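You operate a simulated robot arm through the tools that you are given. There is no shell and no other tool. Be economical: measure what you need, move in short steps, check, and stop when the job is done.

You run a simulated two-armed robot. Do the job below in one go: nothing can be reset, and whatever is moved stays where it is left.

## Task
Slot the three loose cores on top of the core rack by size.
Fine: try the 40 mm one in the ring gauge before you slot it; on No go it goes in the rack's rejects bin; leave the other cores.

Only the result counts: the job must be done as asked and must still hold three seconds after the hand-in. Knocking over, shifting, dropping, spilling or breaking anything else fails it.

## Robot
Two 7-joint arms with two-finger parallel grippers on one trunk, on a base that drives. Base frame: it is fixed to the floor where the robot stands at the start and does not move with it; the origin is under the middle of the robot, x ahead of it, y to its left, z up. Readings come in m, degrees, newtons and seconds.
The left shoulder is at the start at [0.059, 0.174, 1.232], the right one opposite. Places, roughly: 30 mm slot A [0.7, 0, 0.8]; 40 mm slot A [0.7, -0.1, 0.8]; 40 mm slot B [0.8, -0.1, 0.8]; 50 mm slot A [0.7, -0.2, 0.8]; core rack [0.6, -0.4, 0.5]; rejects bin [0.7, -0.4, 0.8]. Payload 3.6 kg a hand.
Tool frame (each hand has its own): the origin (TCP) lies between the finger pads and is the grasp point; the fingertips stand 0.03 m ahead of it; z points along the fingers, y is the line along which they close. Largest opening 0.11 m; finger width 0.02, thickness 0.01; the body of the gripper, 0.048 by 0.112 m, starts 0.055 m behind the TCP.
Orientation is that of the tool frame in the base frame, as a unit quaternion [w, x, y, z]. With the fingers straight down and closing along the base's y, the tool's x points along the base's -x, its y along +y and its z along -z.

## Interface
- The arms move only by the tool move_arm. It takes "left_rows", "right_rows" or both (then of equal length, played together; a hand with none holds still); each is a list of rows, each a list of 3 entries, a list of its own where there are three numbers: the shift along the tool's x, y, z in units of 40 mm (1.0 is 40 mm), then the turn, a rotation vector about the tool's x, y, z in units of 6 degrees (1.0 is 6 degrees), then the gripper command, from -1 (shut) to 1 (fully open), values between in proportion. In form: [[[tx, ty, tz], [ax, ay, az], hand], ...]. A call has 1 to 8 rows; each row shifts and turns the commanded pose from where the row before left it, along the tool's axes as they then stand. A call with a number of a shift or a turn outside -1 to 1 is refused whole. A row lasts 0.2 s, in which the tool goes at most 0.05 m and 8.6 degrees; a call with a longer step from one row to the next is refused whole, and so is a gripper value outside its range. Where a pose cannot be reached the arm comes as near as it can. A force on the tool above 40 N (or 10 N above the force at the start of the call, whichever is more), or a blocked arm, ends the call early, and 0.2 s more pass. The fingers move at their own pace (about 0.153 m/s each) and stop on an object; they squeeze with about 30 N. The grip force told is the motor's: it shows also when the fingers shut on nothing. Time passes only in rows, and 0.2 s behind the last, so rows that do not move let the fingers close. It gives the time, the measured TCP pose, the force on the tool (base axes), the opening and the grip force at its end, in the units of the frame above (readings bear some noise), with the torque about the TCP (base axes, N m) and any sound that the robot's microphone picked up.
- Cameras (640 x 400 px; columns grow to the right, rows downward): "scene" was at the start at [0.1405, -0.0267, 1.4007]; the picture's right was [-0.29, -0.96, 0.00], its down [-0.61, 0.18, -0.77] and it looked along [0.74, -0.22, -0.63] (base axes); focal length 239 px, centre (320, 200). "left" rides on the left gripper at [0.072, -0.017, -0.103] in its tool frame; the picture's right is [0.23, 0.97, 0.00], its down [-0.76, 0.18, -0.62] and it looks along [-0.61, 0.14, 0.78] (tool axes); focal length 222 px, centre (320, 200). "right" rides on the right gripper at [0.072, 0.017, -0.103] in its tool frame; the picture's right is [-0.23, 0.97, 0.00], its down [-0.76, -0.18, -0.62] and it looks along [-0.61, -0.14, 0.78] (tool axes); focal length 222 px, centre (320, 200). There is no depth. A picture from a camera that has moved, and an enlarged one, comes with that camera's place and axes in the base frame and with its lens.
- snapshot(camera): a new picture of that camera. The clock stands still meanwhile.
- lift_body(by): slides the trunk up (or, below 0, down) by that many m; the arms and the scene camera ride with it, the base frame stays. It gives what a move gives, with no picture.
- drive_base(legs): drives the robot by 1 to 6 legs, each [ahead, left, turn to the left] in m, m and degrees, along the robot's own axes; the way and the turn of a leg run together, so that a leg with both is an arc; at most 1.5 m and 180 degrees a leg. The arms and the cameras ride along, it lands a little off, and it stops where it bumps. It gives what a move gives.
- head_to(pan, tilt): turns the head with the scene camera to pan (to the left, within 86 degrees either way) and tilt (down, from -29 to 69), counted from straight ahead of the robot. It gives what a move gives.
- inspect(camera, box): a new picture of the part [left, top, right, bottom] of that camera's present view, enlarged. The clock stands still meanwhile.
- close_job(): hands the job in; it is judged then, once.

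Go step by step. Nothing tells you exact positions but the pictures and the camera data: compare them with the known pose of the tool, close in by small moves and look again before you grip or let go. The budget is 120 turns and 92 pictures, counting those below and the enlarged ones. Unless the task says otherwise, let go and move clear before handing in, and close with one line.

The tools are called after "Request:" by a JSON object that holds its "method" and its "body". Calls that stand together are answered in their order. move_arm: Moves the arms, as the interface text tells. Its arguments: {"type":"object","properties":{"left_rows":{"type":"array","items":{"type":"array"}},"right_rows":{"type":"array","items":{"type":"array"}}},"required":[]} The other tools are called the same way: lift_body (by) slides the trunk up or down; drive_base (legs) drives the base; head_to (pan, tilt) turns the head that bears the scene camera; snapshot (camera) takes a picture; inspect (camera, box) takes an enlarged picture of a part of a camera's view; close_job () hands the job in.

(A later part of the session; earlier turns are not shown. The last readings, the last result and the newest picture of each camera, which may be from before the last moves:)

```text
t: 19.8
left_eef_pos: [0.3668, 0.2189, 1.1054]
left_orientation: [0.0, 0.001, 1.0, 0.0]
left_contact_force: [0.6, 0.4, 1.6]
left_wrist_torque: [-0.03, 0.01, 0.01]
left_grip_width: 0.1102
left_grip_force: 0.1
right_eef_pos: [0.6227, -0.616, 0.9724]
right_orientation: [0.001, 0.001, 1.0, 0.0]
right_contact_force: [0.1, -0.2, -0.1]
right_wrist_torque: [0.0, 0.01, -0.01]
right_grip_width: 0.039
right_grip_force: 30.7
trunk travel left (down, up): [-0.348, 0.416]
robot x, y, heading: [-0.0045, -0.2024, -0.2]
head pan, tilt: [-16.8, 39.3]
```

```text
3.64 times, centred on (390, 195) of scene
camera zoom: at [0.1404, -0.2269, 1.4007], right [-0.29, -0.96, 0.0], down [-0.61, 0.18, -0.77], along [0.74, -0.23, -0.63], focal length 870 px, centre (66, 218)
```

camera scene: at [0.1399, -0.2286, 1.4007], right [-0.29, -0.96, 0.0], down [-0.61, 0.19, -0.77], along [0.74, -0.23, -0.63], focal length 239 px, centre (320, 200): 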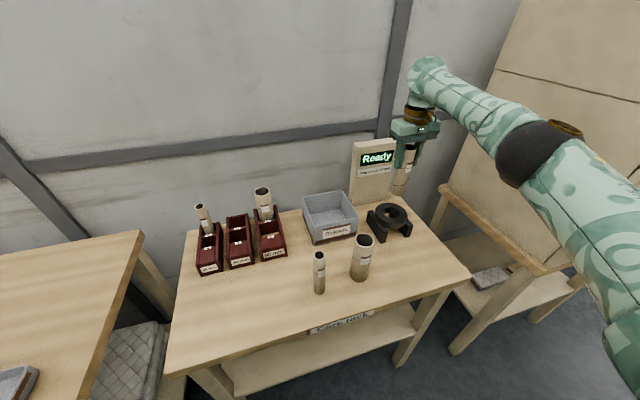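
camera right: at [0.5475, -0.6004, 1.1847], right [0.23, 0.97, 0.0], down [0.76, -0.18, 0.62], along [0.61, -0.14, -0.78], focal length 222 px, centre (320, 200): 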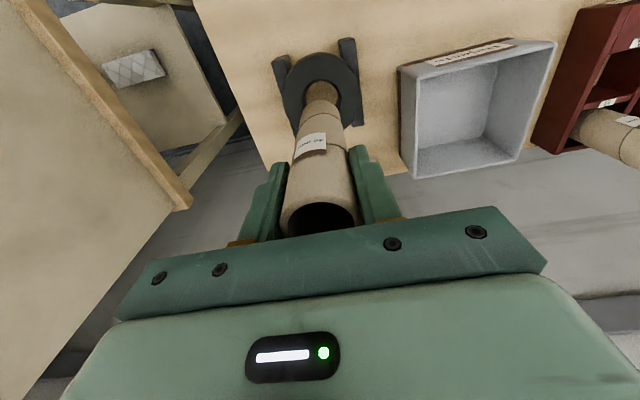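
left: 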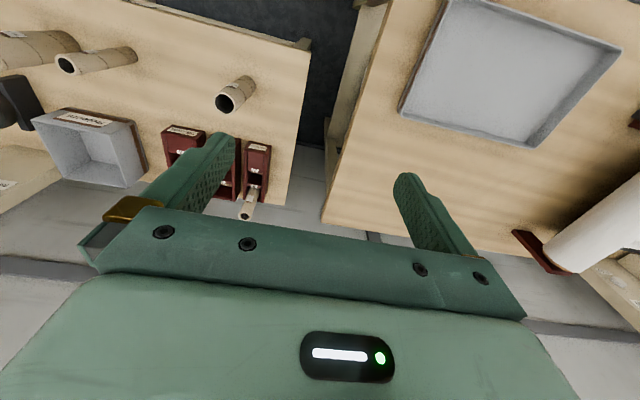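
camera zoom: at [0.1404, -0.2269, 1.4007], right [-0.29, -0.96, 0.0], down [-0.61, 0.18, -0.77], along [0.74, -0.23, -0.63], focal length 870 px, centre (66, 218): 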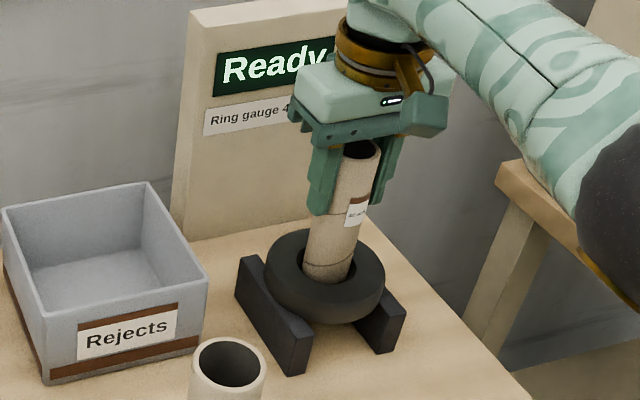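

Still Ready, so I'll go deeper.

Request:
{"method": "move_arm", "body": {"right_rows": [[[0, 0, 0.15], [0, 0, 0], -1], [[0, 0, 0.15], [0, 0, 0], -1], [[0, 0, 0.15], [0, 0, 0], -1], [[0, 0, 0], [0, 0, 0], -1], [[0, 0, 0], [0, 0, 0], -1]]}}

Request:
{"method": "inspect", "body": {"camera": "scene", "box": [340, 140, 440, 250]}}

```text
t: 21.0
left_eef_pos: [0.3673, 0.2185, 1.1049]
left_orientation: [-0.001, 0.001, 1.0, 0.0]
left_contact_force: [-0.3, 0.4, 0.3]
left_wrist_torque: [-0.02, 0.0, 0.01]
left_grip_width: 0.1098
left_grip_force: 0.1
right_eef_pos: [0.6242, -0.6153, 0.9538]
right_orientation: [0.0, 0.001, 1.0, 0.0]
right_contact_force: [-0.2, -0.8, 0.8]
right_wrist_torque: [0.01, 0.01, 0.02]
right_grip_width: 0.0389
right_grip_force: 29.8
trunk travel left (down, up): [-0.348, 0.416]
robot x, y, heading: [0.0017, -0.1992, 0.0]
head pan, tilt: [-16.8, 39.3]
```

```text
3.64 times, centred on (390, 195) of scene
camera zoom: at [0.1403, -0.2269, 1.4007], right [-0.29, -0.96, 0.0], down [-0.61, 0.18, -0.77], along [0.74, -0.23, -0.63], focal length 870 px, centre (66, 218)
```

zoom: 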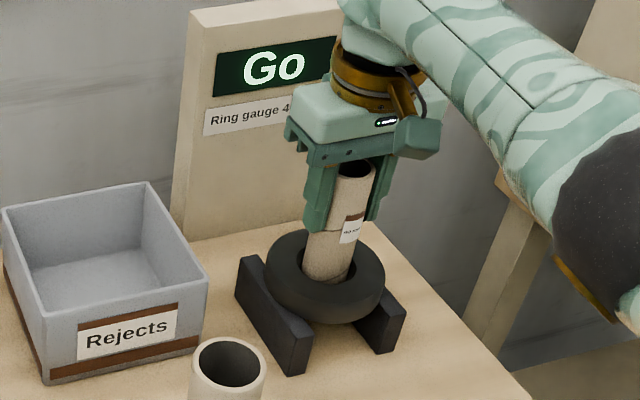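

The gauge shows "Go", so the 40 mm core belongs in the 40 mm slot. I'll lift it straight out.

Request:
{"method": "move_arm", "body": {"right_rows": [[[0, 0, -0.5], [0, 0, 0], -1], [[0, 0, -0.6], [0, 0, 0], -1], [[0, 0, -0.8], [0, 0, 0], -1], [[0, 0, -1], [0, 0, 0], -1], [[0, 0, -1], [0, 0, 0], -1], [[0, 0, -1], [0, 0, 0], -1]]}}

Request:
{"method": "move_arm", "body": {"right_rows": [[[1, 0, 0], [0, 0, 0], -1], [[1, 0, 0], [0, 0, 0], -1], [[1, 0, 0], [0, 0, 0], -1], [[1, 0.3, 0], [0, 0, 0], -1], [[0.3, 1, 0], [0, 0, 0], -1], [[0, 1, 0], [0, 0, 0], -1], [[0, 1, 0], [0, 0, 0], -1], [[0, 1, 0], [0, 0, 0], -1]]}}

Request:
{"method": "move_arm", "body": {"right_rows": [[[0, 1, 0], [0, 0, 0], -1], [[0, 1, 0], [0, 0, 0], -1], [[0, 1, 0], [0, 0, 0], -1], [[0, 1, 0], [0, 0, 0], -1], [[0, 1, 0], [0, 0, 0], -1], [[0, 1, 0], [0, 0, 0], -1], [[0, 1, 0], [0, 0, 0], -1], [[0, 0.5, 0], [0, 0, 0], -1]]}}

Request:
{"method": "snapshot", "body": {"camera": "scene"}}

Request:
{"method": "snapshot", "body": {"camera": "right"}}

```text
t: 22.4
left_eef_pos: [0.3663, 0.2188, 1.1061]
left_orientation: [0.0, 0.0, 1.0, 0.0]
left_contact_force: [0.2, 0.9, 0.9]
left_wrist_torque: [-0.01, -0.02, -0.01]
left_grip_width: 0.1102
left_grip_force: 0.1
right_eef_pos: [0.6226, -0.6145, 1.1508]
right_orientation: [0.0, 0.0, 1.0, -0.001]
right_contact_force: [-0.8, 0.2, -0.1]
right_wrist_torque: [0.0, -0.03, 0.0]
right_grip_width: 0.0391
right_grip_force: 30.4
trunk travel left (down, up): [-0.348, 0.416]
robot x, y, heading: [-0.0023, -0.202, -0.1]
head pan, tilt: [-16.8, 39.3]
```

```text
t: 24.2
left_eef_pos: [0.3662, 0.2184, 1.1057]
left_orientation: [0.0, 0.001, 1.0, 0.0]
left_contact_force: [0.3, 0.6, 0.1]
left_wrist_torque: [0.03, 0.01, 0.01]
left_grip_width: 0.1097
left_grip_force: 0.0
right_eef_pos: [0.6138, -0.4951, 1.1492]
right_orientation: [0.0, 0.002, 1.0, 0.0]
right_contact_force: [0.9, -1.1, 0.1]
right_wrist_torque: [-0.02, 0.0, 0.02]
right_grip_width: 0.0392
right_grip_force: 29.9
right hand out of reach, approached as far as the arm can: row 1, 2, 3, 4, 5
trunk travel left (down, up): [-0.348, 0.416]
robot x, y, heading: [-0.004, -0.1998, -0.2]
head pan, tilt: [-16.8, 39.3]
```

```text
t: 26.0
left_eef_pos: [0.3668, 0.2186, 1.1059]
left_orientation: [0.0, 0.001, 1.0, 0.0]
left_contact_force: [0.7, 0.0, 0.0]
left_wrist_torque: [-0.01, 0.02, -0.01]
left_grip_width: 0.11
left_grip_force: 0.1
right_eef_pos: [0.6105, -0.2269, 1.1529]
right_orientation: [0.0, 0.001, 1.0, 0.001]
right_contact_force: [0.6, 0.1, -0.6]
right_wrist_torque: [0.02, 0.01, -0.02]
right_grip_width: 0.0389
right_grip_force: 30.5
right hand out of reach, approached as far as the arm can: row 7, 8
trunk travel left (down, up): [-0.348, 0.416]
robot x, y, heading: [-0.0008, -0.2009, -0.1]
head pan, tilt: [-16.8, 39.3]
```

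```text
50 pictures are left
camera scene: at [0.1407, -0.2274, 1.4006], right [-0.29, -0.96, 0.0], down [-0.61, 0.18, -0.77], along [0.74, -0.23, -0.63], focal length 239 px, centre (320, 200)
```

scene: 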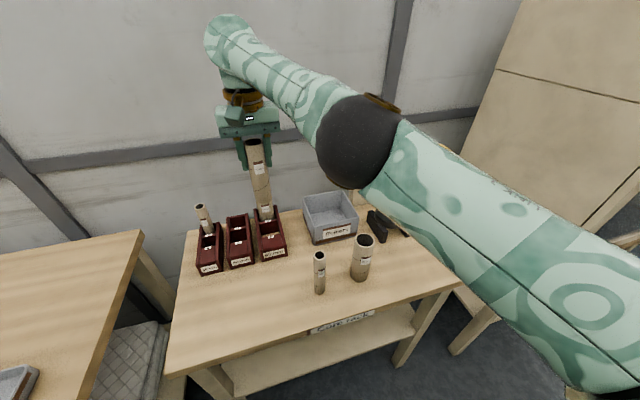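

```text
49 pictures are left
camera right: at [0.5387, -0.21, 1.2564], right [0.23, 0.97, 0.0], down [0.76, -0.18, 0.62], along [0.61, -0.14, -0.78], focal length 222 px, centre (320, 200)
```

right: 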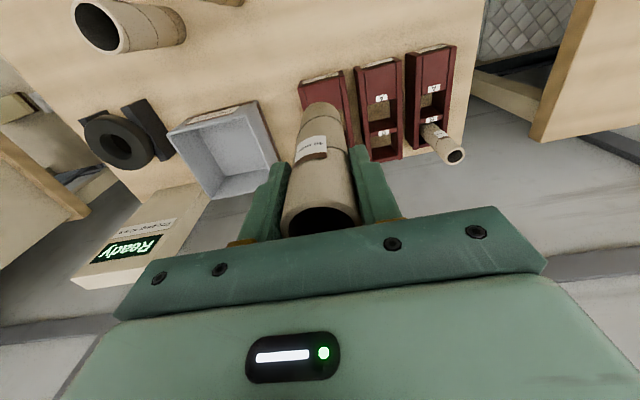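

The arm is near its reach limit there, so I'll drive the base 0.12 m left. That also carries the core over toward the 40 mm slot at a safe height.

Request:
{"method": "drive_base", "body": {"legs": [[0, 0.12, 0]]}}

Request:
{"method": "inspect", "body": {"camera": "right", "box": [220, 20, 460, 170]}}

Request:
{"method": "inspect", "body": {"camera": "scene", "box": [200, 160, 340, 260]}}

```text
t: 27.2
left_eef_pos: [0.3665, 0.3397, 1.1054]
left_orientation: [0.0, 0.002, 1.0, -0.001]
left_contact_force: [-0.2, 0.7, -0.3]
left_wrist_torque: [-0.04, 0.01, -0.01]
left_grip_width: 0.11
left_grip_force: 0.1
right_eef_pos: [0.6115, -0.1063, 1.1527]
right_orientation: [0.0, 0.001, 1.0, -0.001]
right_contact_force: [-0.8, 0.2, -0.2]
right_wrist_torque: [-0.05, 0.02, -0.01]
right_grip_width: 0.0389
right_grip_force: 30.0
trunk travel left (down, up): [-0.348, 0.416]
robot x, y, heading: [-0.003, -0.0822, -0.3]
head pan, tilt: [-16.8, 39.3]
```

```text
2.67 times, centred on (340, 95) of right
camera zoom: at [0.5387, -0.0884, 1.2567], right [0.23, 0.97, 0.0], down [0.76, -0.18, 0.62], along [0.61, -0.14, -0.78], focal length 592 px, centre (267, 480)
```

zoom: 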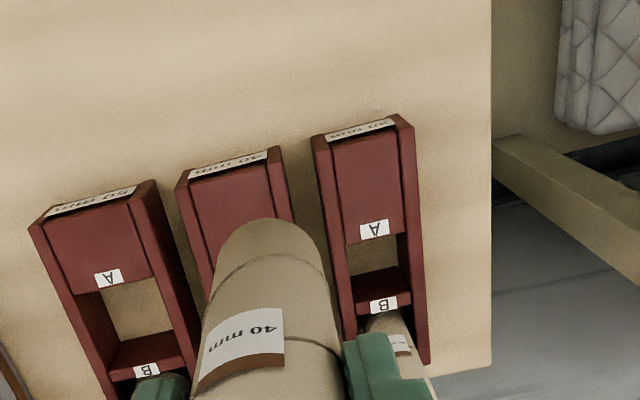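

```text
4.00 times, centred on (270, 210) of scene
camera zoom: at [0.1407, -0.1053, 1.4007], right [-0.29, -0.96, 0.0], down [-0.61, 0.18, -0.77], along [0.74, -0.23, -0.63], focal length 957 px, centre (520, 160)
```

zoom: 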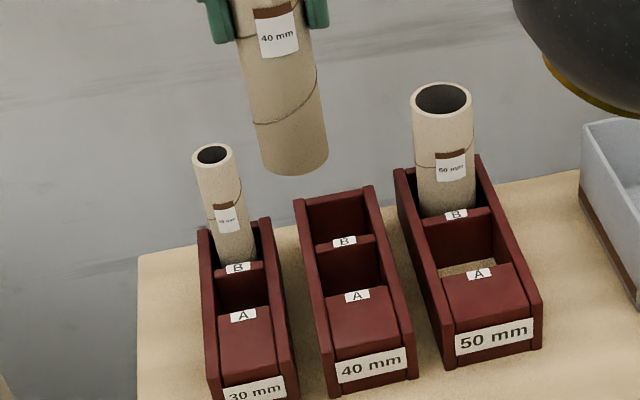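

Slot A centres come out at x≈0.689, with y = -0.047 (30), -0.133 (40) and -0.228 (50). I'll move the held core above 40 mm slot A and check.

Request:
{"method": "move_arm", "body": {"right_rows": [[[-0.48, -0.17, 0.4], [0, 0, 0], -1], [[-0.48, -0.17, 0.6], [0, 0, 0], -1], [[-0.48, -0.17, 0.7], [0, 0, 0], -1], [[-0.48, -0.17, 0.7], [0, 0, 0], -1], [[0, 0, 0], [0, 0, 0], -1]]}}

Request:
{"method": "inspect", "body": {"camera": "right", "box": [240, 20, 400, 140]}}

Request:
{"method": "inspect", "body": {"camera": "scene", "box": [200, 140, 340, 260]}}

```text
t: 28.4
left_eef_pos: [0.3663, 0.3381, 1.1065]
left_orientation: [0.0, 0.002, 1.0, 0.0]
left_contact_force: [1.6, -0.7, -0.8]
left_wrist_torque: [0.0, 0.0, -0.02]
left_grip_width: 0.11
left_grip_force: 0.0
right_eef_pos: [0.6409, -0.1721, 1.0686]
right_orientation: [0.001, 0.003, 1.0, -0.001]
right_contact_force: [-0.6, -0.4, -0.6]
right_wrist_torque: [-0.01, 0.02, 0.0]
right_grip_width: 0.0391
right_grip_force: 29.8
right hand out of reach, approached as far as the arm can: row 1, 2, 3, 4
trunk travel left (down, up): [-0.348, 0.416]
robot x, y, heading: [0.0001, -0.081, -0.1]
head pan, tilt: [-16.8, 39.3]
```

```text
3.33 times, centred on (320, 80) of right
camera zoom: at [0.5695, -0.1544, 1.1725], right [0.23, 0.97, 0.0], down [0.76, -0.18, 0.62], along [0.61, -0.14, -0.78], focal length 740 px, centre (320, 600)
```

zoom: 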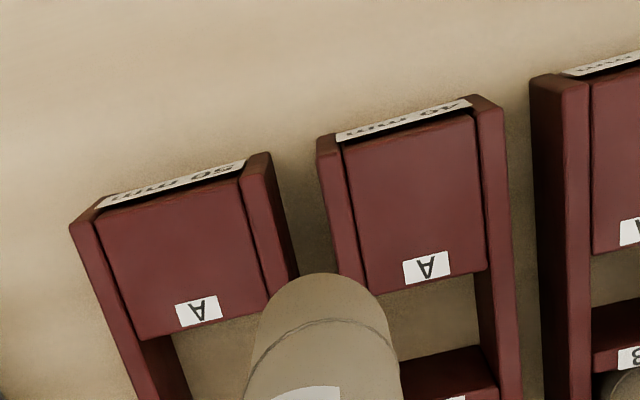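

```text
3.33 times, centred on (270, 200) of scene
camera zoom: at [0.1403, -0.1066, 1.4008], right [-0.29, -0.96, 0.0], down [-0.61, 0.18, -0.77], along [0.74, -0.23, -0.63], focal length 798 px, centre (487, 200)
```

zoom: 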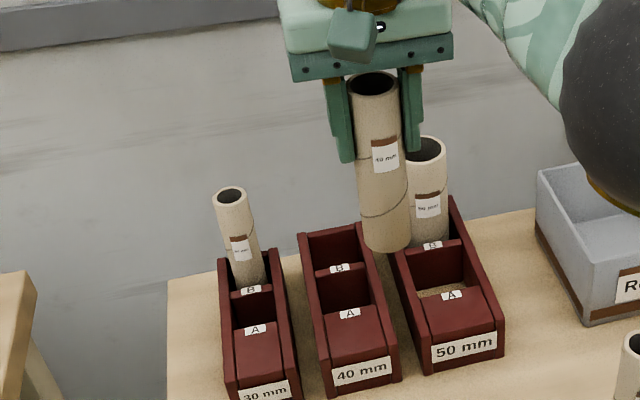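

The slot is just past the arm's reach from here, so I need to get closer. I'll check the gap between base and table before driving ahead.

Request:
{"method": "head_to", "body": {"pan": 0, "tilt": 69}}

Request:
{"method": "snapshot", "body": {"camera": "scene"}}

```text
t: 29.4
left_eef_pos: [0.3677, 0.339, 1.1055]
left_orientation: [0.0, 0.001, 1.0, 0.0]
left_contact_force: [-0.5, 0.9, 0.1]
left_wrist_torque: [-0.01, -0.04, 0.01]
left_grip_width: 0.1103
left_grip_force: 0.1
right_eef_pos: [0.6414, -0.1714, 1.0679]
right_orientation: [0.001, 0.002, 1.0, 0.001]
right_contact_force: [-0.2, 0.2, -0.9]
right_wrist_torque: [0.02, -0.01, 0.03]
right_grip_width: 0.0392
right_grip_force: 29.9
trunk travel left (down, up): [-0.348, 0.416]
robot x, y, heading: [-0.0029, -0.0802, -0.0]
head pan, tilt: [0.0, 68.8]
```

```text
44 pictures are left
camera scene: at [0.1148, -0.0819, 1.3636], right [0.0, -1.0, 0.0], down [-0.93, 0.0, -0.36], along [0.36, 0.0, -0.93], focal length 239 px, centre (320, 200)
```

scene: 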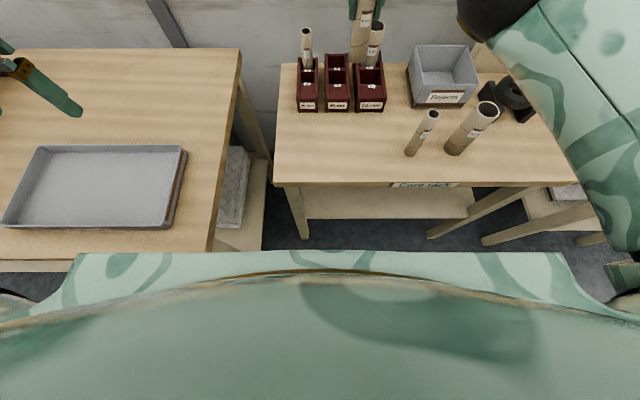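

I can't see the base, and the left table comes forward on my left side. I'll pull the core back a bit, shift the base right and then go ahead in a modest step.

Request:
{"method": "move_arm", "body": {"right_rows": [[[0.6, 0, -0.2], [0, 0, 0], -1], [[0.6, 0, -0.2], [0, 0, 0], -1], [[0.6, 0, 0], [0, 0, 0], -1]]}}

Request:
{"method": "head_to", "body": {"pan": -10, "tilt": 45}}

Request:
{"method": "drive_base", "body": {"legs": [[0, -0.06, 0], [0.08, 0, 0]]}}

```text
t: 30.2
left_eef_pos: [0.3666, 0.3365, 1.1068]
left_orientation: [0.001, 0.001, 1.0, 0.0]
left_contact_force: [-0.8, 0.4, -0.2]
left_wrist_torque: [0.02, -0.01, 0.03]
left_grip_width: 0.1098
left_grip_force: 0.1
right_eef_pos: [0.5695, -0.1719, 1.0862]
right_orientation: [0.0, 0.002, 1.0, 0.0]
right_contact_force: [-0.6, -0.4, -0.3]
right_wrist_torque: [0.01, -0.02, 0.03]
right_grip_width: 0.039
right_grip_force: 30.2
trunk travel left (down, up): [-0.348, 0.416]
robot x, y, heading: [0.0012, -0.0818, -0.1]
head pan, tilt: [0.0, 68.8]
```

```text
t: 31.1
left_eef_pos: [0.3667, 0.3386, 1.1051]
left_orientation: [0.0, 0.002, 1.0, 0.0]
left_contact_force: [-0.4, -0.7, -0.3]
left_wrist_torque: [0.03, -0.03, -0.02]
left_grip_width: 0.1101
left_grip_force: 0.1
right_eef_pos: [0.5701, -0.1715, 1.086]
right_orientation: [0.0, 0.002, 1.0, 0.0]
right_contact_force: [-0.2, -0.4, -0.5]
right_wrist_torque: [0.03, -0.01, 0.02]
right_grip_width: 0.0394
right_grip_force: 30.1
trunk travel left (down, up): [-0.348, 0.416]
robot x, y, heading: [0.0025, -0.0774, -0.2]
head pan, tilt: [-10.0, 45.0]
```

```text
t: 32.7
left_eef_pos: [0.4477, 0.2776, 1.1047]
left_orientation: [-0.001, 0.001, 1.0, 0.0]
left_contact_force: [1.0, -1.0, -0.6]
left_wrist_torque: [0.0, 0.03, 0.02]
left_grip_width: 0.1101
left_grip_force: 0.0
right_eef_pos: [0.6502, -0.231, 1.0835]
right_orientation: [-0.001, 0.002, 1.0, 0.001]
right_contact_force: [0.7, -0.2, -0.8]
right_wrist_torque: [0.02, 0.06, -0.01]
right_grip_width: 0.0389
right_grip_force: 30.2
trunk travel left (down, up): [-0.348, 0.416]
robot x, y, heading: [0.0809, -0.1443, -0.2]
head pan, tilt: [-10.0, 45.0]
```

It drove cleanly. Now I'll move above 40 mm slot A and look.

Request:
{"method": "move_arm", "body": {"right_rows": [[[0, 0.82, 0], [0, 0, 0], -1], [[-0.48, 0.82, 0], [0, 0, 0], -1], [[-0.48, 0.82, 0.3], [0, 0, 0], -1], [[0, 0, 0.7], [0, 0, 0], -1], [[0, 0, 0], [0, 0, 0], -1]]}}

Request:
{"method": "inspect", "body": {"camera": "right", "box": [240, 20, 400, 140]}}

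Request:
{"method": "snapshot", "body": {"camera": "scene"}}

```text
t: 33.9
left_eef_pos: [0.4452, 0.2776, 1.1059]
left_orientation: [0.0, 0.002, 1.0, -0.001]
left_contact_force: [-0.4, -0.5, -0.4]
left_wrist_torque: [0.0, 0.0, 0.03]
left_grip_width: 0.1101
left_grip_force: 0.1
right_eef_pos: [0.6872, -0.1336, 1.0458]
right_orientation: [0.002, 0.002, 1.0, 0.0]
right_contact_force: [0.0, -0.3, 0.4]
right_wrist_torque: [-0.02, -0.02, -0.03]
right_grip_width: 0.0389
right_grip_force: 30.2
trunk travel left (down, up): [-0.348, 0.416]
robot x, y, heading: [0.0823, -0.1435, -0.3]
head pan, tilt: [-10.0, 45.0]
```

```text
3.33 times, centred on (320, 80) of right
camera zoom: at [0.6144, -0.1163, 1.1492], right [0.23, 0.97, 0.0], down [0.76, -0.18, 0.63], along [0.61, -0.15, -0.78], focal length 740 px, centre (320, 600)
```

zoom: 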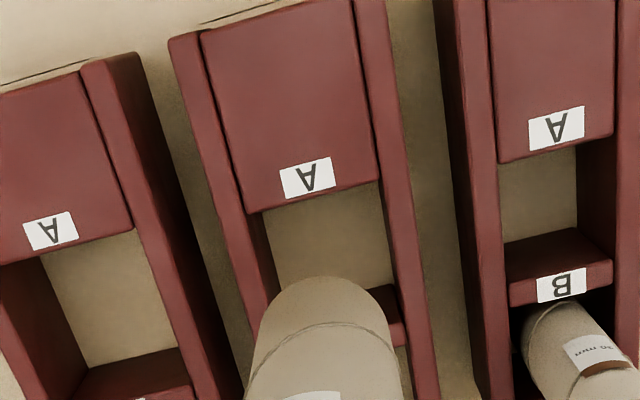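

```text
42 pictures are left
camera scene: at [0.2174, -0.156, 1.3925], right [-0.18, -0.98, 0.0], down [-0.7, 0.12, -0.71], along [0.7, -0.13, -0.71], focal length 239 px, centre (320, 200)
```

scene: 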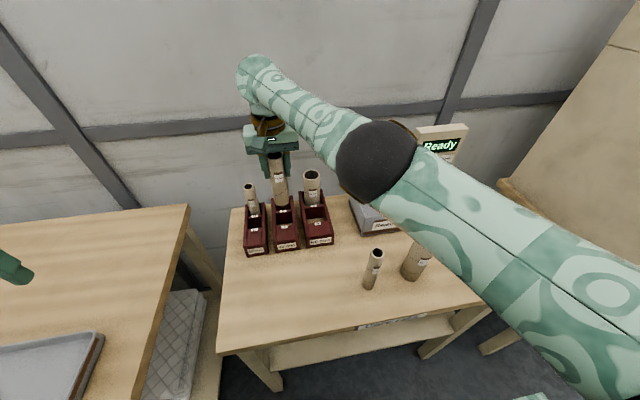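

The pocket is centred at about (0.689,-0.131) with roughly 4 mm clearance per side, and the core is within 3 mm of it. I'll make a tiny correction and descend into it.

Request:
{"method": "move_arm", "body": {"right_rows": [[[0.03, 0.05, 0.4], [0, 0, 0], -1], [[0, 0, 0.4], [0, 0, 0], -1], [[0, 0, 0.4], [0, 0, 0], -1], [[0, 0, 0.3], [0, 0, 0], -1], [[0, 0, 0.3], [0, 0, 0], -1]]}}

Request:
{"method": "inspect", "body": {"camera": "right", "box": [240, 20, 400, 140]}}

```text
t: 35.1
left_eef_pos: [0.4463, 0.2783, 1.1057]
left_orientation: [0.0, 0.002, 1.0, 0.0]
left_contact_force: [0.3, -1.0, 0.3]
left_wrist_torque: [0.01, -0.01, 0.01]
left_grip_width: 0.11
left_grip_force: 0.0
right_eef_pos: [0.6856, -0.1372, 0.9749]
right_orientation: [0.0, 0.002, 1.0, -0.001]
right_contact_force: [0.2, -1.0, 0.1]
right_wrist_torque: [0.02, 0.0, -0.01]
right_grip_width: 0.0391
right_grip_force: 30.4
right hand out of reach, approached as far as the arm can: row 4
trunk travel left (down, up): [-0.348, 0.416]
robot x, y, heading: [0.0791, -0.1399, -0.1]
head pan, tilt: [-10.0, 45.0]
```

```text
3.33 times, centred on (320, 80) of right
camera zoom: at [0.6127, -0.121, 1.0794], right [0.23, 0.97, 0.0], down [0.76, -0.18, 0.62], along [0.61, -0.14, -0.78], focal length 740 px, centre (320, 600)
```

zoom: 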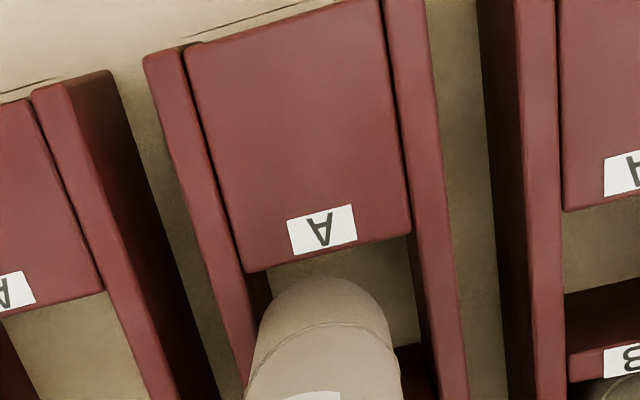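

The arm is at its reach limit at this height and has drifted about 4 mm in y. I'll back up, lower the trunk for more reach and re-align.

Request:
{"method": "move_arm", "body": {"right_rows": [[[0, 0, -0.7], [0, 0, 0], -1], [[0, 0.1, -0.9], [0, 0, 0], -1], [[0, 0, -0.3], [0, 0, 0], -1]]}}

Request:
{"method": "lift_body", "body": {"by": -0.07}}

```text
t: 35.9
left_eef_pos: [0.4468, 0.2774, 1.1055]
left_orientation: [0.0, 0.002, 1.0, 0.0]
left_contact_force: [0.3, 0.9, -0.4]
left_wrist_torque: [-0.01, 0.02, 0.02]
left_grip_width: 0.1099
left_grip_force: 0.0
right_eef_pos: [0.6837, -0.1317, 1.0516]
right_orientation: [0.0, 0.002, 1.0, 0.0]
right_contact_force: [-0.8, -0.1, -0.9]
right_wrist_torque: [-0.02, -0.01, 0.03]
right_grip_width: 0.0391
right_grip_force: 30.3
trunk travel left (down, up): [-0.348, 0.416]
robot x, y, heading: [0.0771, -0.1397, -0.2]
head pan, tilt: [-10.0, 45.0]
```

```text
t: 37.0
left_eef_pos: [0.4443, 0.2769, 1.0364]
left_orientation: [0.001, 0.001, 1.0, 0.0]
left_contact_force: [0.1, 0.0, -0.2]
left_wrist_torque: [0.05, -0.02, -0.01]
left_grip_width: 0.11
left_grip_force: 0.1
right_eef_pos: [0.6852, -0.1312, 0.9831]
right_orientation: [0.001, 0.001, 1.0, 0.0]
right_contact_force: [-0.3, 0.7, 0.3]
right_wrist_torque: [-0.01, -0.04, -0.04]
right_grip_width: 0.0392
right_grip_force: 29.8
trunk travel left (down, up): [-0.278, 0.486]
robot x, y, heading: [0.081, -0.1399, -0.2]
head pan, tilt: [-10.0, 45.0]
```

Request:
{"method": "move_arm", "body": {"right_rows": [[[-0.05, 0, 0], [0, 0, 0], -1], [[0, 0, 0], [0, 0, 0], -1]]}}

Request:
{"method": "inspect", "body": {"camera": "right", "box": [240, 20, 400, 140]}}

```text
t: 37.6
left_eef_pos: [0.4461, 0.2783, 1.0361]
left_orientation: [0.0, 0.002, 1.0, 0.0]
left_contact_force: [0.6, 0.8, -0.3]
left_wrist_torque: [-0.02, 0.03, -0.02]
left_grip_width: 0.1099
left_grip_force: 0.0
right_eef_pos: [0.6869, -0.1302, 0.9826]
right_orientation: [0.0, 0.002, 1.0, 0.0]
right_contact_force: [0.2, -0.3, -0.5]
right_wrist_torque: [-0.05, 0.03, -0.01]
right_grip_width: 0.0388
right_grip_force: 30.1
trunk travel left (down, up): [-0.278, 0.486]
robot x, y, heading: [0.0752, -0.1424, -0.0]
head pan, tilt: [-10.0, 45.0]
```

```text
3.33 times, centred on (320, 80) of right
camera zoom: at [0.6149, -0.1139, 1.0856], right [0.23, 0.97, 0.0], down [0.76, -0.18, 0.62], along [0.61, -0.14, -0.78], focal length 740 px, centre (320, 600)
```

zoom: 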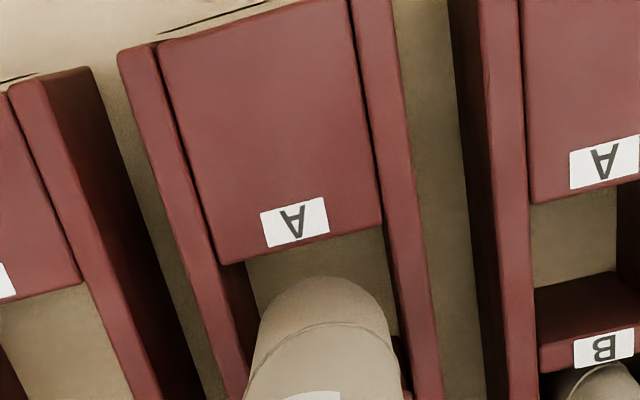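

The y alignment is good and x wants about -2 mm. I'll descend in gentle steps.

Request:
{"method": "move_arm", "body": {"right_rows": [[[0.05, -0.03, 0], [0, 0, 0], -1], [[0, 0, 0.3], [0, 0, 0], -1], [[0, 0, 0.3], [0, 0, 0], -1], [[0, 0, 0.3], [0, 0, 0], -1]]}}

Request:
{"method": "inspect", "body": {"camera": "right", "box": [240, 20, 400, 140]}}

```text
t: 38.6
left_eef_pos: [0.448, 0.2765, 1.0364]
left_orientation: [0.001, 0.002, 1.0, 0.0]
left_contact_force: [-0.3, -0.2, -0.1]
left_wrist_torque: [0.01, 0.02, 0.0]
left_grip_width: 0.11
left_grip_force: 0.1
right_eef_pos: [0.6854, -0.1319, 0.9451]
right_orientation: [0.0, 0.002, 1.0, -0.001]
right_contact_force: [-0.2, 0.2, -0.1]
right_wrist_torque: [0.01, -0.03, -0.01]
right_grip_width: 0.0392
right_grip_force: 30.3
trunk travel left (down, up): [-0.278, 0.486]
robot x, y, heading: [0.0798, -0.1399, -0.2]
head pan, tilt: [-10.0, 45.0]
```

```text
3.33 times, centred on (320, 80) of right
camera zoom: at [0.613, -0.1154, 1.0493], right [0.23, 0.97, 0.0], down [0.76, -0.18, 0.62], along [0.61, -0.14, -0.78], focal length 740 px, centre (320, 600)
```

zoom: 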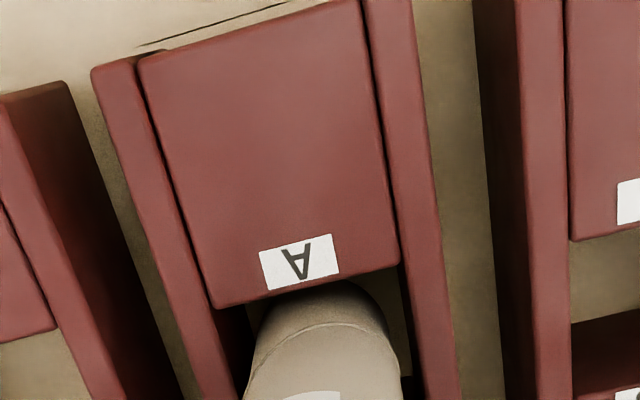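

The core is in the pocket with no contact force. I'll lower it to the table softly.

Request:
{"method": "move_arm", "body": {"right_rows": [[[0, 0, 0.2], [0, 0, 0], -1], [[0, 0, 0.15], [0, 0, 0], -1], [[0, 0, 0.1], [0, 0, 0], -1]]}}

```text
t: 39.4
left_eef_pos: [0.4448, 0.2775, 1.0357]
left_orientation: [0.001, 0.002, 1.0, -0.001]
left_contact_force: [-0.2, 0.3, 0.2]
left_wrist_torque: [0.03, 0.02, 0.01]
left_grip_width: 0.11
left_grip_force: 0.0
right_eef_pos: [0.6857, -0.133, 0.9274]
right_orientation: [-0.001, 0.001, 1.0, -0.001]
right_contact_force: [0.9, 0.6, -0.4]
right_wrist_torque: [0.0, -0.02, -0.01]
right_grip_width: 0.0391
right_grip_force: 29.9
trunk travel left (down, up): [-0.278, 0.486]
robot x, y, heading: [0.0833, -0.1434, -0.2]
head pan, tilt: [-10.0, 45.0]
```

Request:
{"method": "move_arm", "body": {"right_rows": [[[0, 0, 0.07], [0, 0, 0], -1], [[0, 0, 0.05], [0, 0, 0], -1], [[0, 0, 0], [0, 0, 0], -1]]}}

```text
t: 40.2
left_eef_pos: [0.4457, 0.2777, 1.0346]
left_orientation: [-0.001, 0.002, 1.0, 0.0]
left_contact_force: [-0.4, 0.3, 0.4]
left_wrist_torque: [-0.02, -0.02, 0.01]
left_grip_width: 0.1102
left_grip_force: 0.2
right_eef_pos: [0.6852, -0.1323, 0.9232]
right_orientation: [0.0, 0.002, 1.0, 0.0]
right_contact_force: [-0.4, -0.4, -0.6]
right_wrist_torque: [0.02, -0.02, 0.03]
right_grip_width: 0.039
right_grip_force: 30.0
trunk travel left (down, up): [-0.278, 0.486]
robot x, y, heading: [0.0809, -0.1369, -0.1]
head pan, tilt: [-10.0, 45.0]
```

Request:
{"method": "move_arm", "body": {"right_rows": [[[0, 0, 0.05], [0, 0, 0], -1], [[0, 0, 0.05], [0, 0, 0], -1], [[0, 0, 0], [0, 0, 0], -1]]}}

```text
t: 41.0
left_eef_pos: [0.4449, 0.2772, 1.035]
left_orientation: [0.0, 0.003, 1.0, 0.0]
left_contact_force: [-0.1, -1.3, -0.2]
left_wrist_torque: [0.02, 0.03, 0.01]
left_grip_width: 0.1101
left_grip_force: 0.1
right_eef_pos: [0.6843, -0.1323, 0.9195]
right_orientation: [0.001, 0.001, 1.0, 0.001]
right_contact_force: [1.1, -1.3, 6.3]
right_wrist_torque: [-0.04, -0.15, 0.0]
right_grip_width: 0.039
right_grip_force: 29.6
trunk travel left (down, up): [-0.278, 0.486]
robot x, y, heading: [0.0767, -0.1424, -0.2]
head pan, tilt: [-10.0, 45.0]
```

Seated, with a 6 N reaction. I'll release to a moderate opening and rise.

Request:
{"method": "move_arm", "body": {"right_rows": [[[0, 0, 0], [0, 0, 0], 0.25], [[0, 0, 0], [0, 0, 0], 0.25], [[0, 0, -0.4], [0, 0, 0], 0.25], [[0, 0, -0.7], [0, 0, 0], 0.25], [[0, 0, -1], [0, 0, 0], 0.25], [[0, 0, -1], [0, 0, 0], 0.25], [[0, 0, -0.8], [0, 0, 0], 0.25]]}}

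Request:
{"method": "snapshot", "body": {"camera": "right"}}

Request:
{"method": "snapshot", "body": {"camera": "scene"}}

```text
t: 42.6
left_eef_pos: [0.4462, 0.2775, 1.0353]
left_orientation: [0.0, 0.001, 1.0, 0.0]
left_contact_force: [-0.6, -0.1, 0.0]
left_wrist_torque: [0.01, -0.02, 0.06]
left_grip_width: 0.1098
left_grip_force: 0.0
right_eef_pos: [0.6847, -0.1328, 1.0764]
right_orientation: [0.0, 0.001, 1.0, -0.001]
right_contact_force: [-0.5, -0.4, 0.3]
right_wrist_torque: [-0.03, 0.01, -0.02]
right_grip_width: 0.0691
right_grip_force: 0.0
trunk travel left (down, up): [-0.278, 0.486]
robot x, y, heading: [0.0775, -0.1388, 0.0]
head pan, tilt: [-10.0, 45.0]
```

```text
38 pictures are left
camera right: at [0.6127, -0.1153, 1.1799], right [0.23, 0.97, 0.0], down [0.76, -0.18, 0.62], along [0.61, -0.14, -0.78], focal length 222 px, centre (320, 200)
```

right: 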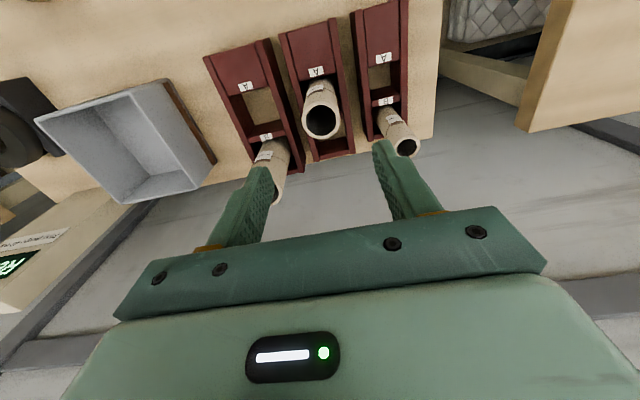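

```text
37 pictures are left
camera scene: at [0.2454, -0.1568, 1.3211], right [-0.18, -0.98, 0.0], down [-0.7, 0.12, -0.71], along [0.7, -0.13, -0.71], focal length 239 px, centre (320, 200)
```

scene: 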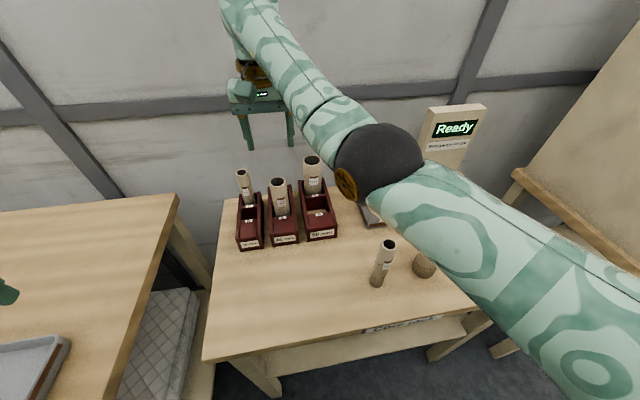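

The 40 mm core is slotted. Next is the 50 mm core, so I'll move the right hand above (0.485,-0.446).

Request:
{"method": "move_arm", "body": {"right_rows": [[[0.63, -0.98, -0.1], [0, 0, 0], 1], [[0.63, -0.98, -0.1], [0, 0, 0], 1], [[0.63, -0.98, 0], [0, 0, 0], 1], [[0.63, -0.98, 0], [0, 0, 0], 1], [[0.63, -0.98, 0], [0, 0, 0], 1], [[0.63, -0.98, 0], [0, 0, 0], 1], [[0.63, -0.98, 0], [0, 0, 0], 1], [[0.6, -0.97, 0], [0, 0, 0], 1]]}}

Request:
{"method": "snapshot", "body": {"camera": "right"}}

```text
t: 44.4
left_eef_pos: [0.4462, 0.2772, 1.0359]
left_orientation: [0.0, 0.003, 1.0, 0.001]
left_contact_force: [-0.6, -1.0, 0.3]
left_wrist_torque: [-0.02, -0.01, 0.01]
left_grip_width: 0.11
left_grip_force: 0.0
right_eef_pos: [0.6889, -0.1438, 1.0764]
right_orientation: [0.0, 0.001, 1.0, 0.0]
right_contact_force: [-0.5, -0.7, -0.2]
right_wrist_torque: [0.01, 0.01, 0.02]
right_grip_width: 0.11
right_grip_force: 0.1
right hand out of reach, approached as far as the arm can: row 1, 2, 3, 4, 5, 6, 7, 8
trunk travel left (down, up): [-0.278, 0.486]
robot x, y, heading: [0.0775, -0.1418, -0.1]
head pan, tilt: [-10.0, 45.0]
```

```text
36 pictures are left
camera right: at [0.6159, -0.1276, 1.1814], right [0.23, 0.97, 0.0], down [0.76, -0.18, 0.62], along [0.61, -0.14, -0.78], focal length 222 px, centre (320, 200)
```

right: 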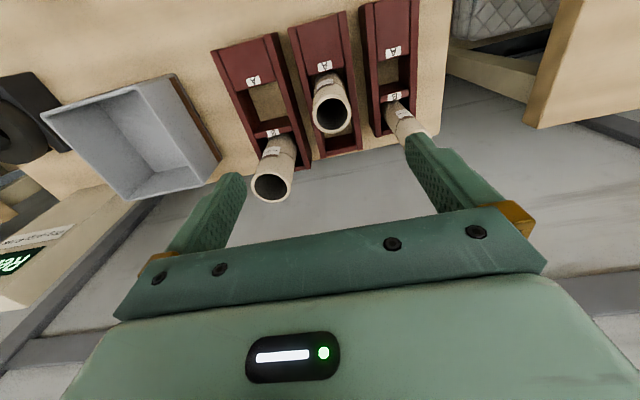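

The arm got stuck at the edge of its reach. I'll drop slightly (still above the cores) and retract straight back.

Request:
{"method": "move_arm", "body": {"right_rows": [[[0, 0, 0.4], [0, 0, 0], 0.3], [[0.5, 0, 0.1], [0, 0, 0], 0.3], [[0.6, 0, 0], [0, 0, 0], 0.3], [[0.8, 0, 0], [0, 0, 0], 0.3], [[0.8, 0, 0], [0, 0, 0], 0.3]]}}

```text
t: 45.6
left_eef_pos: [0.4453, 0.2785, 1.037]
left_orientation: [0.001, 0.001, 1.0, 0.0]
left_contact_force: [0.1, 0.0, 0.6]
left_wrist_torque: [0.01, 0.01, -0.02]
left_grip_width: 0.1099
left_grip_force: 0.0
right_eef_pos: [0.5772, -0.1444, 1.0573]
right_orientation: [-0.001, 0.002, 1.0, -0.001]
right_contact_force: [-1.1, 0.1, -0.3]
right_wrist_torque: [0.01, -0.01, 0.0]
right_grip_width: 0.0716
right_grip_force: 0.1
trunk travel left (down, up): [-0.278, 0.486]
robot x, y, heading: [0.078, -0.1389, -0.2]
head pan, tilt: [-10.0, 45.0]
```

Retracted. Now I'll go over to the 50 mm core at about (0.485,-0.446).

Request:
{"method": "move_arm", "body": {"right_rows": [[[0.3, -0.95, -0.1], [0, 0, 0], 1], [[0.3, -0.95, -0.1], [0, 0, 0], 1], [[0.3, -0.95, 0], [0, 0, 0], 1], [[0.3, -0.95, 0], [0, 0, 0], 1], [[0.3, -0.95, 0], [0, 0, 0], 1], [[0.3, -0.95, 0], [0, 0, 0], 1], [[0.3, -0.95, 0], [0, 0, 0], 1], [[0.2, -0.9, 0], [0, 0, 0], 1]]}}

Request:
{"method": "snapshot", "body": {"camera": "right"}}

```text
t: 47.4
left_eef_pos: [0.4449, 0.2762, 1.0374]
left_orientation: [0.0, 0.002, 1.0, 0.0]
left_contact_force: [0.1, 0.6, 0.4]
left_wrist_torque: [0.02, 0.0, 0.03]
left_grip_width: 0.11
left_grip_force: 0.1
right_eef_pos: [0.4864, -0.4472, 1.0651]
right_orientation: [0.0, 0.002, 1.0, -0.001]
right_contact_force: [-0.7, 0.5, 0.1]
right_wrist_torque: [-0.01, -0.01, -0.01]
right_grip_width: 0.11
right_grip_force: 0.1
trunk travel left (down, up): [-0.278, 0.486]
robot x, y, heading: [0.0816, -0.1426, -0.0]
head pan, tilt: [-10.0, 45.0]
```

```text
35 pictures are left
camera right: at [0.4138, -0.4311, 1.1689], right [0.23, 0.97, 0.0], down [0.76, -0.18, 0.62], along [0.61, -0.14, -0.78], focal length 222 px, centre (320, 200)
```

right: 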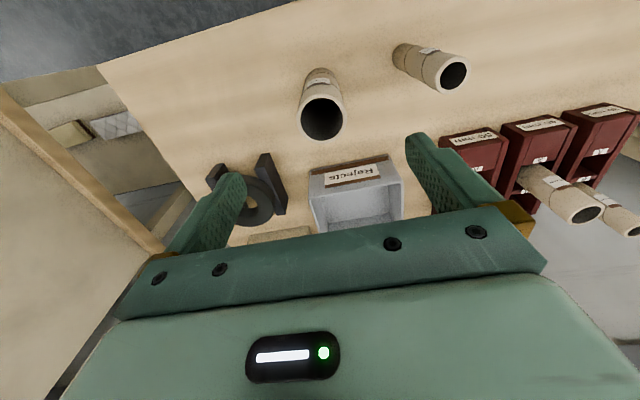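

The core top is at about (0.484,-0.446), centred under the hand. I'll descend, grip and lift.

Request:
{"method": "move_arm", "body": {"right_rows": [[[0.05, 0.03, 0.72], [0, 0, 0], 1], [[0, 0, 0.72], [0, 0, 0], 1], [[0, 0, 0.72], [0, 0, 0], 1], [[0, 0, 0.72], [0, 0, 0], 1], [[0, 0, 0.72], [0, 0, 0], 1]]}}

Request:
{"method": "move_arm", "body": {"right_rows": [[[0, 0, 0], [0, 0, 0], -1], [[0, 0, 0], [0, 0, 0], -1], [[0, 0, 0], [0, 0, 0], -1]]}}

Request:
{"method": "move_arm", "body": {"right_rows": [[[0, 0, -0.8], [0, 0, 0], -1], [[0, 0, -0.8], [0, 0, 0], -1], [[0, 0, -0.8], [0, 0, 0], -1], [[0, 0, -0.8], [0, 0, 0], -1]]}}

Request:
{"method": "snapshot", "body": {"camera": "scene"}}

```text
t: 48.6
left_eef_pos: [0.4464, 0.2782, 1.0356]
left_orientation: [0.0, 0.002, 1.0, 0.0]
left_contact_force: [1.2, 0.4, -0.1]
left_wrist_torque: [0.05, -0.04, 0.01]
left_grip_width: 0.1099
left_grip_force: 0.0
right_eef_pos: [0.4843, -0.4445, 0.9209]
right_orientation: [0.0, 0.002, 1.0, 0.0]
right_contact_force: [0.5, -0.4, -0.4]
right_wrist_torque: [0.02, -0.01, 0.0]
right_grip_width: 0.1101
right_grip_force: 0.0
trunk travel left (down, up): [-0.278, 0.486]
robot x, y, heading: [0.0782, -0.1391, 0.0]
head pan, tilt: [-10.0, 45.0]
```

```text
t: 49.4
left_eef_pos: [0.4449, 0.2771, 1.0367]
left_orientation: [0.0, 0.001, 1.0, 0.0]
left_contact_force: [-0.6, -0.2, -0.4]
left_wrist_torque: [-0.02, 0.02, -0.01]
left_grip_width: 0.1102
left_grip_force: 0.1
right_eef_pos: [0.4832, -0.4455, 0.9214]
right_orientation: [0.0, 0.002, 1.0, 0.0]
right_contact_force: [-0.8, -0.2, 0.1]
right_wrist_torque: [-0.02, 0.0, 0.01]
right_grip_width: 0.049
right_grip_force: 30.4
trunk travel left (down, up): [-0.278, 0.486]
robot x, y, heading: [0.0791, -0.145, -0.2]
head pan, tilt: [-10.0, 45.0]
```

```text
t: 50.4
left_eef_pos: [0.4456, 0.2781, 1.0361]
left_orientation: [0.0, 0.001, 1.0, 0.0]
left_contact_force: [0.6, 0.1, 0.5]
left_wrist_torque: [-0.01, 0.03, 0.01]
left_grip_width: 0.11
left_grip_force: 0.0
right_eef_pos: [0.484, -0.4445, 1.0488]
right_orientation: [0.001, 0.002, 1.0, 0.0]
right_contact_force: [0.2, -0.3, 0.4]
right_wrist_torque: [-0.02, 0.03, 0.01]
right_grip_width: 0.0491
right_grip_force: 30.3
trunk travel left (down, up): [-0.278, 0.486]
robot x, y, heading: [0.0791, -0.1389, -0.1]
head pan, tilt: [-10.0, 45.0]
```

```text
34 pictures are left
camera scene: at [0.2456, -0.157, 1.3211], right [-0.18, -0.98, 0.0], down [-0.7, 0.12, -0.71], along [0.7, -0.13, -0.71], focal length 239 px, centre (320, 200)
```

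scene: 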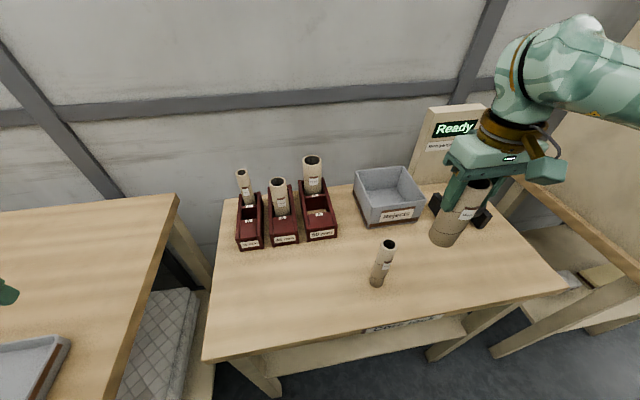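

The 50 mm core is in hand. I'll carry it toward 50 mm slot A.

Request:
{"method": "move_arm", "body": {"right_rows": [[[0, 0, -0.7], [0, 0, 0], -1], [[-0.48, 0.9, 0], [0, 0, 0], -1], [[-0.48, 0.9, 0], [0, 0, 0], -1], [[-0.48, 0.9, 0], [0, 0, 0], -1], [[-0.48, 0.9, 0], [0, 0, 0], -1], [[-0.48, 0.9, 0], [0, 0, 0], -1], [[-0.48, 0.9, 0], [0, 0, 0], -1], [[0, 0, 0], [0, 0, 0], -1]]}}

Request:
{"method": "move_arm", "body": {"right_rows": [[[-0.5, 0, 0.2], [0, 0, 0], -1], [[-0.7, 0, 0.3], [0, 0, 0], -1], [[-0.7, 0, 0.3], [0, 0, 0], -1], [[0, 0, 0.2], [0, 0, 0], -1], [[0, 0, 0], [0, 0, 0], -1]]}}

Request:
{"method": "inspect", "body": {"camera": "right", "box": [240, 20, 400, 140]}}

```text
t: 52.2
left_eef_pos: [0.4472, 0.2769, 1.0367]
left_orientation: [0.0, 0.002, 1.0, 0.0]
left_contact_force: [0.4, 0.2, 0.8]
left_wrist_torque: [0.02, -0.01, 0.0]
left_grip_width: 0.1101
left_grip_force: 0.0
right_eef_pos: [0.6002, -0.2305, 1.0768]
right_orientation: [0.001, 0.002, 1.0, 0.0]
right_contact_force: [0.0, -1.4, -1.2]
right_wrist_torque: [0.0, 0.0, -0.01]
right_grip_width: 0.0489
right_grip_force: 29.9
trunk travel left (down, up): [-0.278, 0.486]
robot x, y, heading: [0.0802, -0.1364, -0.2]
head pan, tilt: [-10.0, 45.0]
```

```text
t: 53.4
left_eef_pos: [0.4475, 0.2776, 1.0362]
left_orientation: [0.0, 0.001, 1.0, 0.0]
left_contact_force: [0.5, -0.7, 0.1]
left_wrist_torque: [0.01, 0.02, 0.03]
left_grip_width: 0.11
left_grip_force: 0.1
right_eef_pos: [0.6761, -0.2296, 1.037]
right_orientation: [0.0, 0.002, 1.0, 0.001]
right_contact_force: [0.4, -0.4, 0.1]
right_wrist_torque: [-0.01, -0.01, -0.01]
right_grip_width: 0.049
right_grip_force: 30.5
trunk travel left (down, up): [-0.278, 0.486]
robot x, y, heading: [0.0822, -0.1405, -0.0]
head pan, tilt: [-10.0, 45.0]
```

```text
3.33 times, centred on (320, 80) of right
camera zoom: at [0.604, -0.2125, 1.1409], right [0.23, 0.97, 0.0], down [0.76, -0.18, 0.62], along [0.61, -0.14, -0.78], focal length 740 px, centre (320, 600)
```

zoom: 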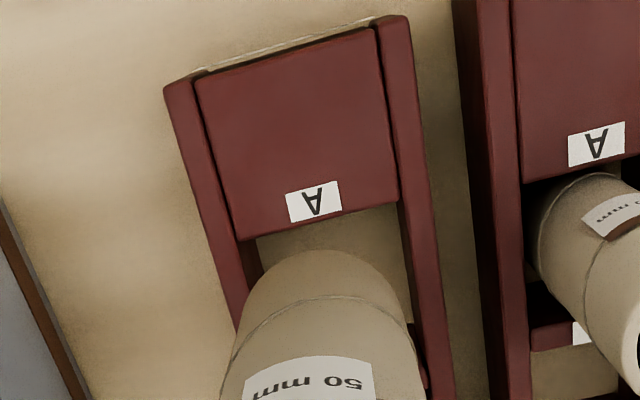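

The pocket centre relative to the core is about +10 mm in x and +2 mm in y. I'll correct and check just above the pocket.

Request:
{"method": "move_arm", "body": {"right_rows": [[[-0.24, 0.05, 0.2], [0, 0, 0], -1], [[0, 0, 0.5], [0, 0, 0], -1], [[0, 0, 0.5], [0, 0, 0], -1], [[0, 0, 0], [0, 0, 0], -1]]}}

Request:
{"method": "inspect", "body": {"camera": "right", "box": [240, 20, 400, 140]}}

```text
t: 54.4
left_eef_pos: [0.446, 0.2783, 1.0362]
left_orientation: [0.0, 0.002, 1.0, 0.0]
left_contact_force: [0.0, -0.2, -0.2]
left_wrist_torque: [-0.01, -0.01, 0.01]
left_grip_width: 0.1104
left_grip_force: 0.0
right_eef_pos: [0.684, -0.2271, 0.9907]
right_orientation: [0.0, 0.001, 1.0, 0.001]
right_contact_force: [0.1, 0.4, -0.2]
right_wrist_torque: [0.0, -0.02, 0.03]
right_grip_width: 0.0493
right_grip_force: 29.6
trunk travel left (down, up): [-0.278, 0.486]
robot x, y, heading: [0.0768, -0.1425, -0.4]
head pan, tilt: [-10.0, 45.0]
```

```text
3.33 times, centred on (320, 80) of right
camera zoom: at [0.6132, -0.2105, 1.0937], right [0.23, 0.97, 0.0], down [0.76, -0.18, 0.62], along [0.61, -0.14, -0.78], focal length 740 px, centre (320, 600)
```

zoom: 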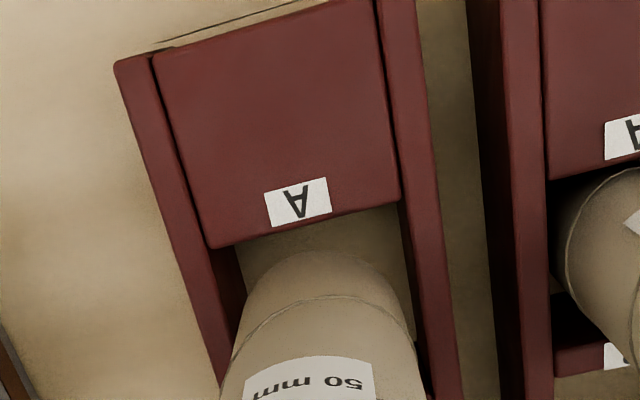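

Aligned within about 1 mm, so I'll descend into the pocket.

Request:
{"method": "move_arm", "body": {"right_rows": [[[0, 0, 0.3], [0, 0, 0], -1], [[0, 0, 0.3], [0, 0, 0], -1], [[0, 0, 0.3], [0, 0, 0], -1], [[0, 0, 0.3], [0, 0, 0], -1], [[0, 0, 0.3], [0, 0, 0], -1], [[0, 0, 0.1], [0, 0, 0], -1]]}}

Request:
{"method": "move_arm", "body": {"right_rows": [[[0, 0, 0.05], [0, 0, 0], -1], [[0, 0, 0.05], [0, 0, 0], -1], [[0, 0, 0], [0, 0, 0], -1]]}}

```text
t: 55.8
left_eef_pos: [0.4469, 0.2759, 1.0355]
left_orientation: [0.0, 0.001, 1.0, 0.0]
left_contact_force: [-0.4, -0.1, -0.1]
left_wrist_torque: [0.01, -0.01, -0.01]
left_grip_width: 0.11
left_grip_force: 0.1
right_eef_pos: [0.6847, -0.2279, 0.9256]
right_orientation: [0.0, 0.002, 1.0, 0.0]
right_contact_force: [0.2, -0.1, -1.7]
right_wrist_torque: [0.0, -0.01, 0.0]
right_grip_width: 0.049
right_grip_force: 29.8
trunk travel left (down, up): [-0.278, 0.486]
robot x, y, heading: [0.0739, -0.1382, -0.1]
head pan, tilt: [-10.0, 45.0]
```

```text
t: 56.6
left_eef_pos: [0.4469, 0.2781, 1.0354]
left_orientation: [0.0, 0.002, 1.0, -0.001]
left_contact_force: [-0.1, 0.1, -0.2]
left_wrist_torque: [0.01, 0.02, 0.0]
left_grip_width: 0.1095
left_grip_force: 0.1
right_eef_pos: [0.6848, -0.2281, 0.9197]
right_orientation: [0.0, 0.001, 1.0, 0.001]
right_contact_force: [0.1, 0.1, 0.3]
right_wrist_torque: [0.01, -0.02, 0.05]
right_grip_width: 0.049
right_grip_force: 30.1
trunk travel left (down, up): [-0.278, 0.486]
robot x, y, heading: [0.0789, -0.1418, -0.1]
head pan, tilt: [-10.0, 45.0]
```

Request:
{"method": "move_arm", "body": {"right_rows": [[[0, 0, 0.04], [0, 0, 0], -1], [[0, 0, 0.04], [0, 0, 0], -1], [[0, 0, 0], [0, 0, 0], -1]]}}

```text
t: 57.4
left_eef_pos: [0.4451, 0.2785, 1.036]
left_orientation: [0.002, 0.002, 1.0, 0.0]
left_contact_force: [-0.5, -0.1, 0.9]
left_wrist_torque: [-0.02, 0.0, -0.01]
left_grip_width: 0.1101
left_grip_force: 0.2
right_eef_pos: [0.6851, -0.228, 0.9211]
right_orientation: [0.003, 0.001, 1.0, 0.0]
right_contact_force: [2.0, -0.9, 20.6]
right_wrist_torque: [-0.15, -0.2, -0.01]
right_grip_width: 0.0488
right_grip_force: 29.8
trunk travel left (down, up): [-0.278, 0.486]
robot x, y, heading: [0.0772, -0.1383, -0.1]
head pan, tilt: [-10.0, 45.0]
```

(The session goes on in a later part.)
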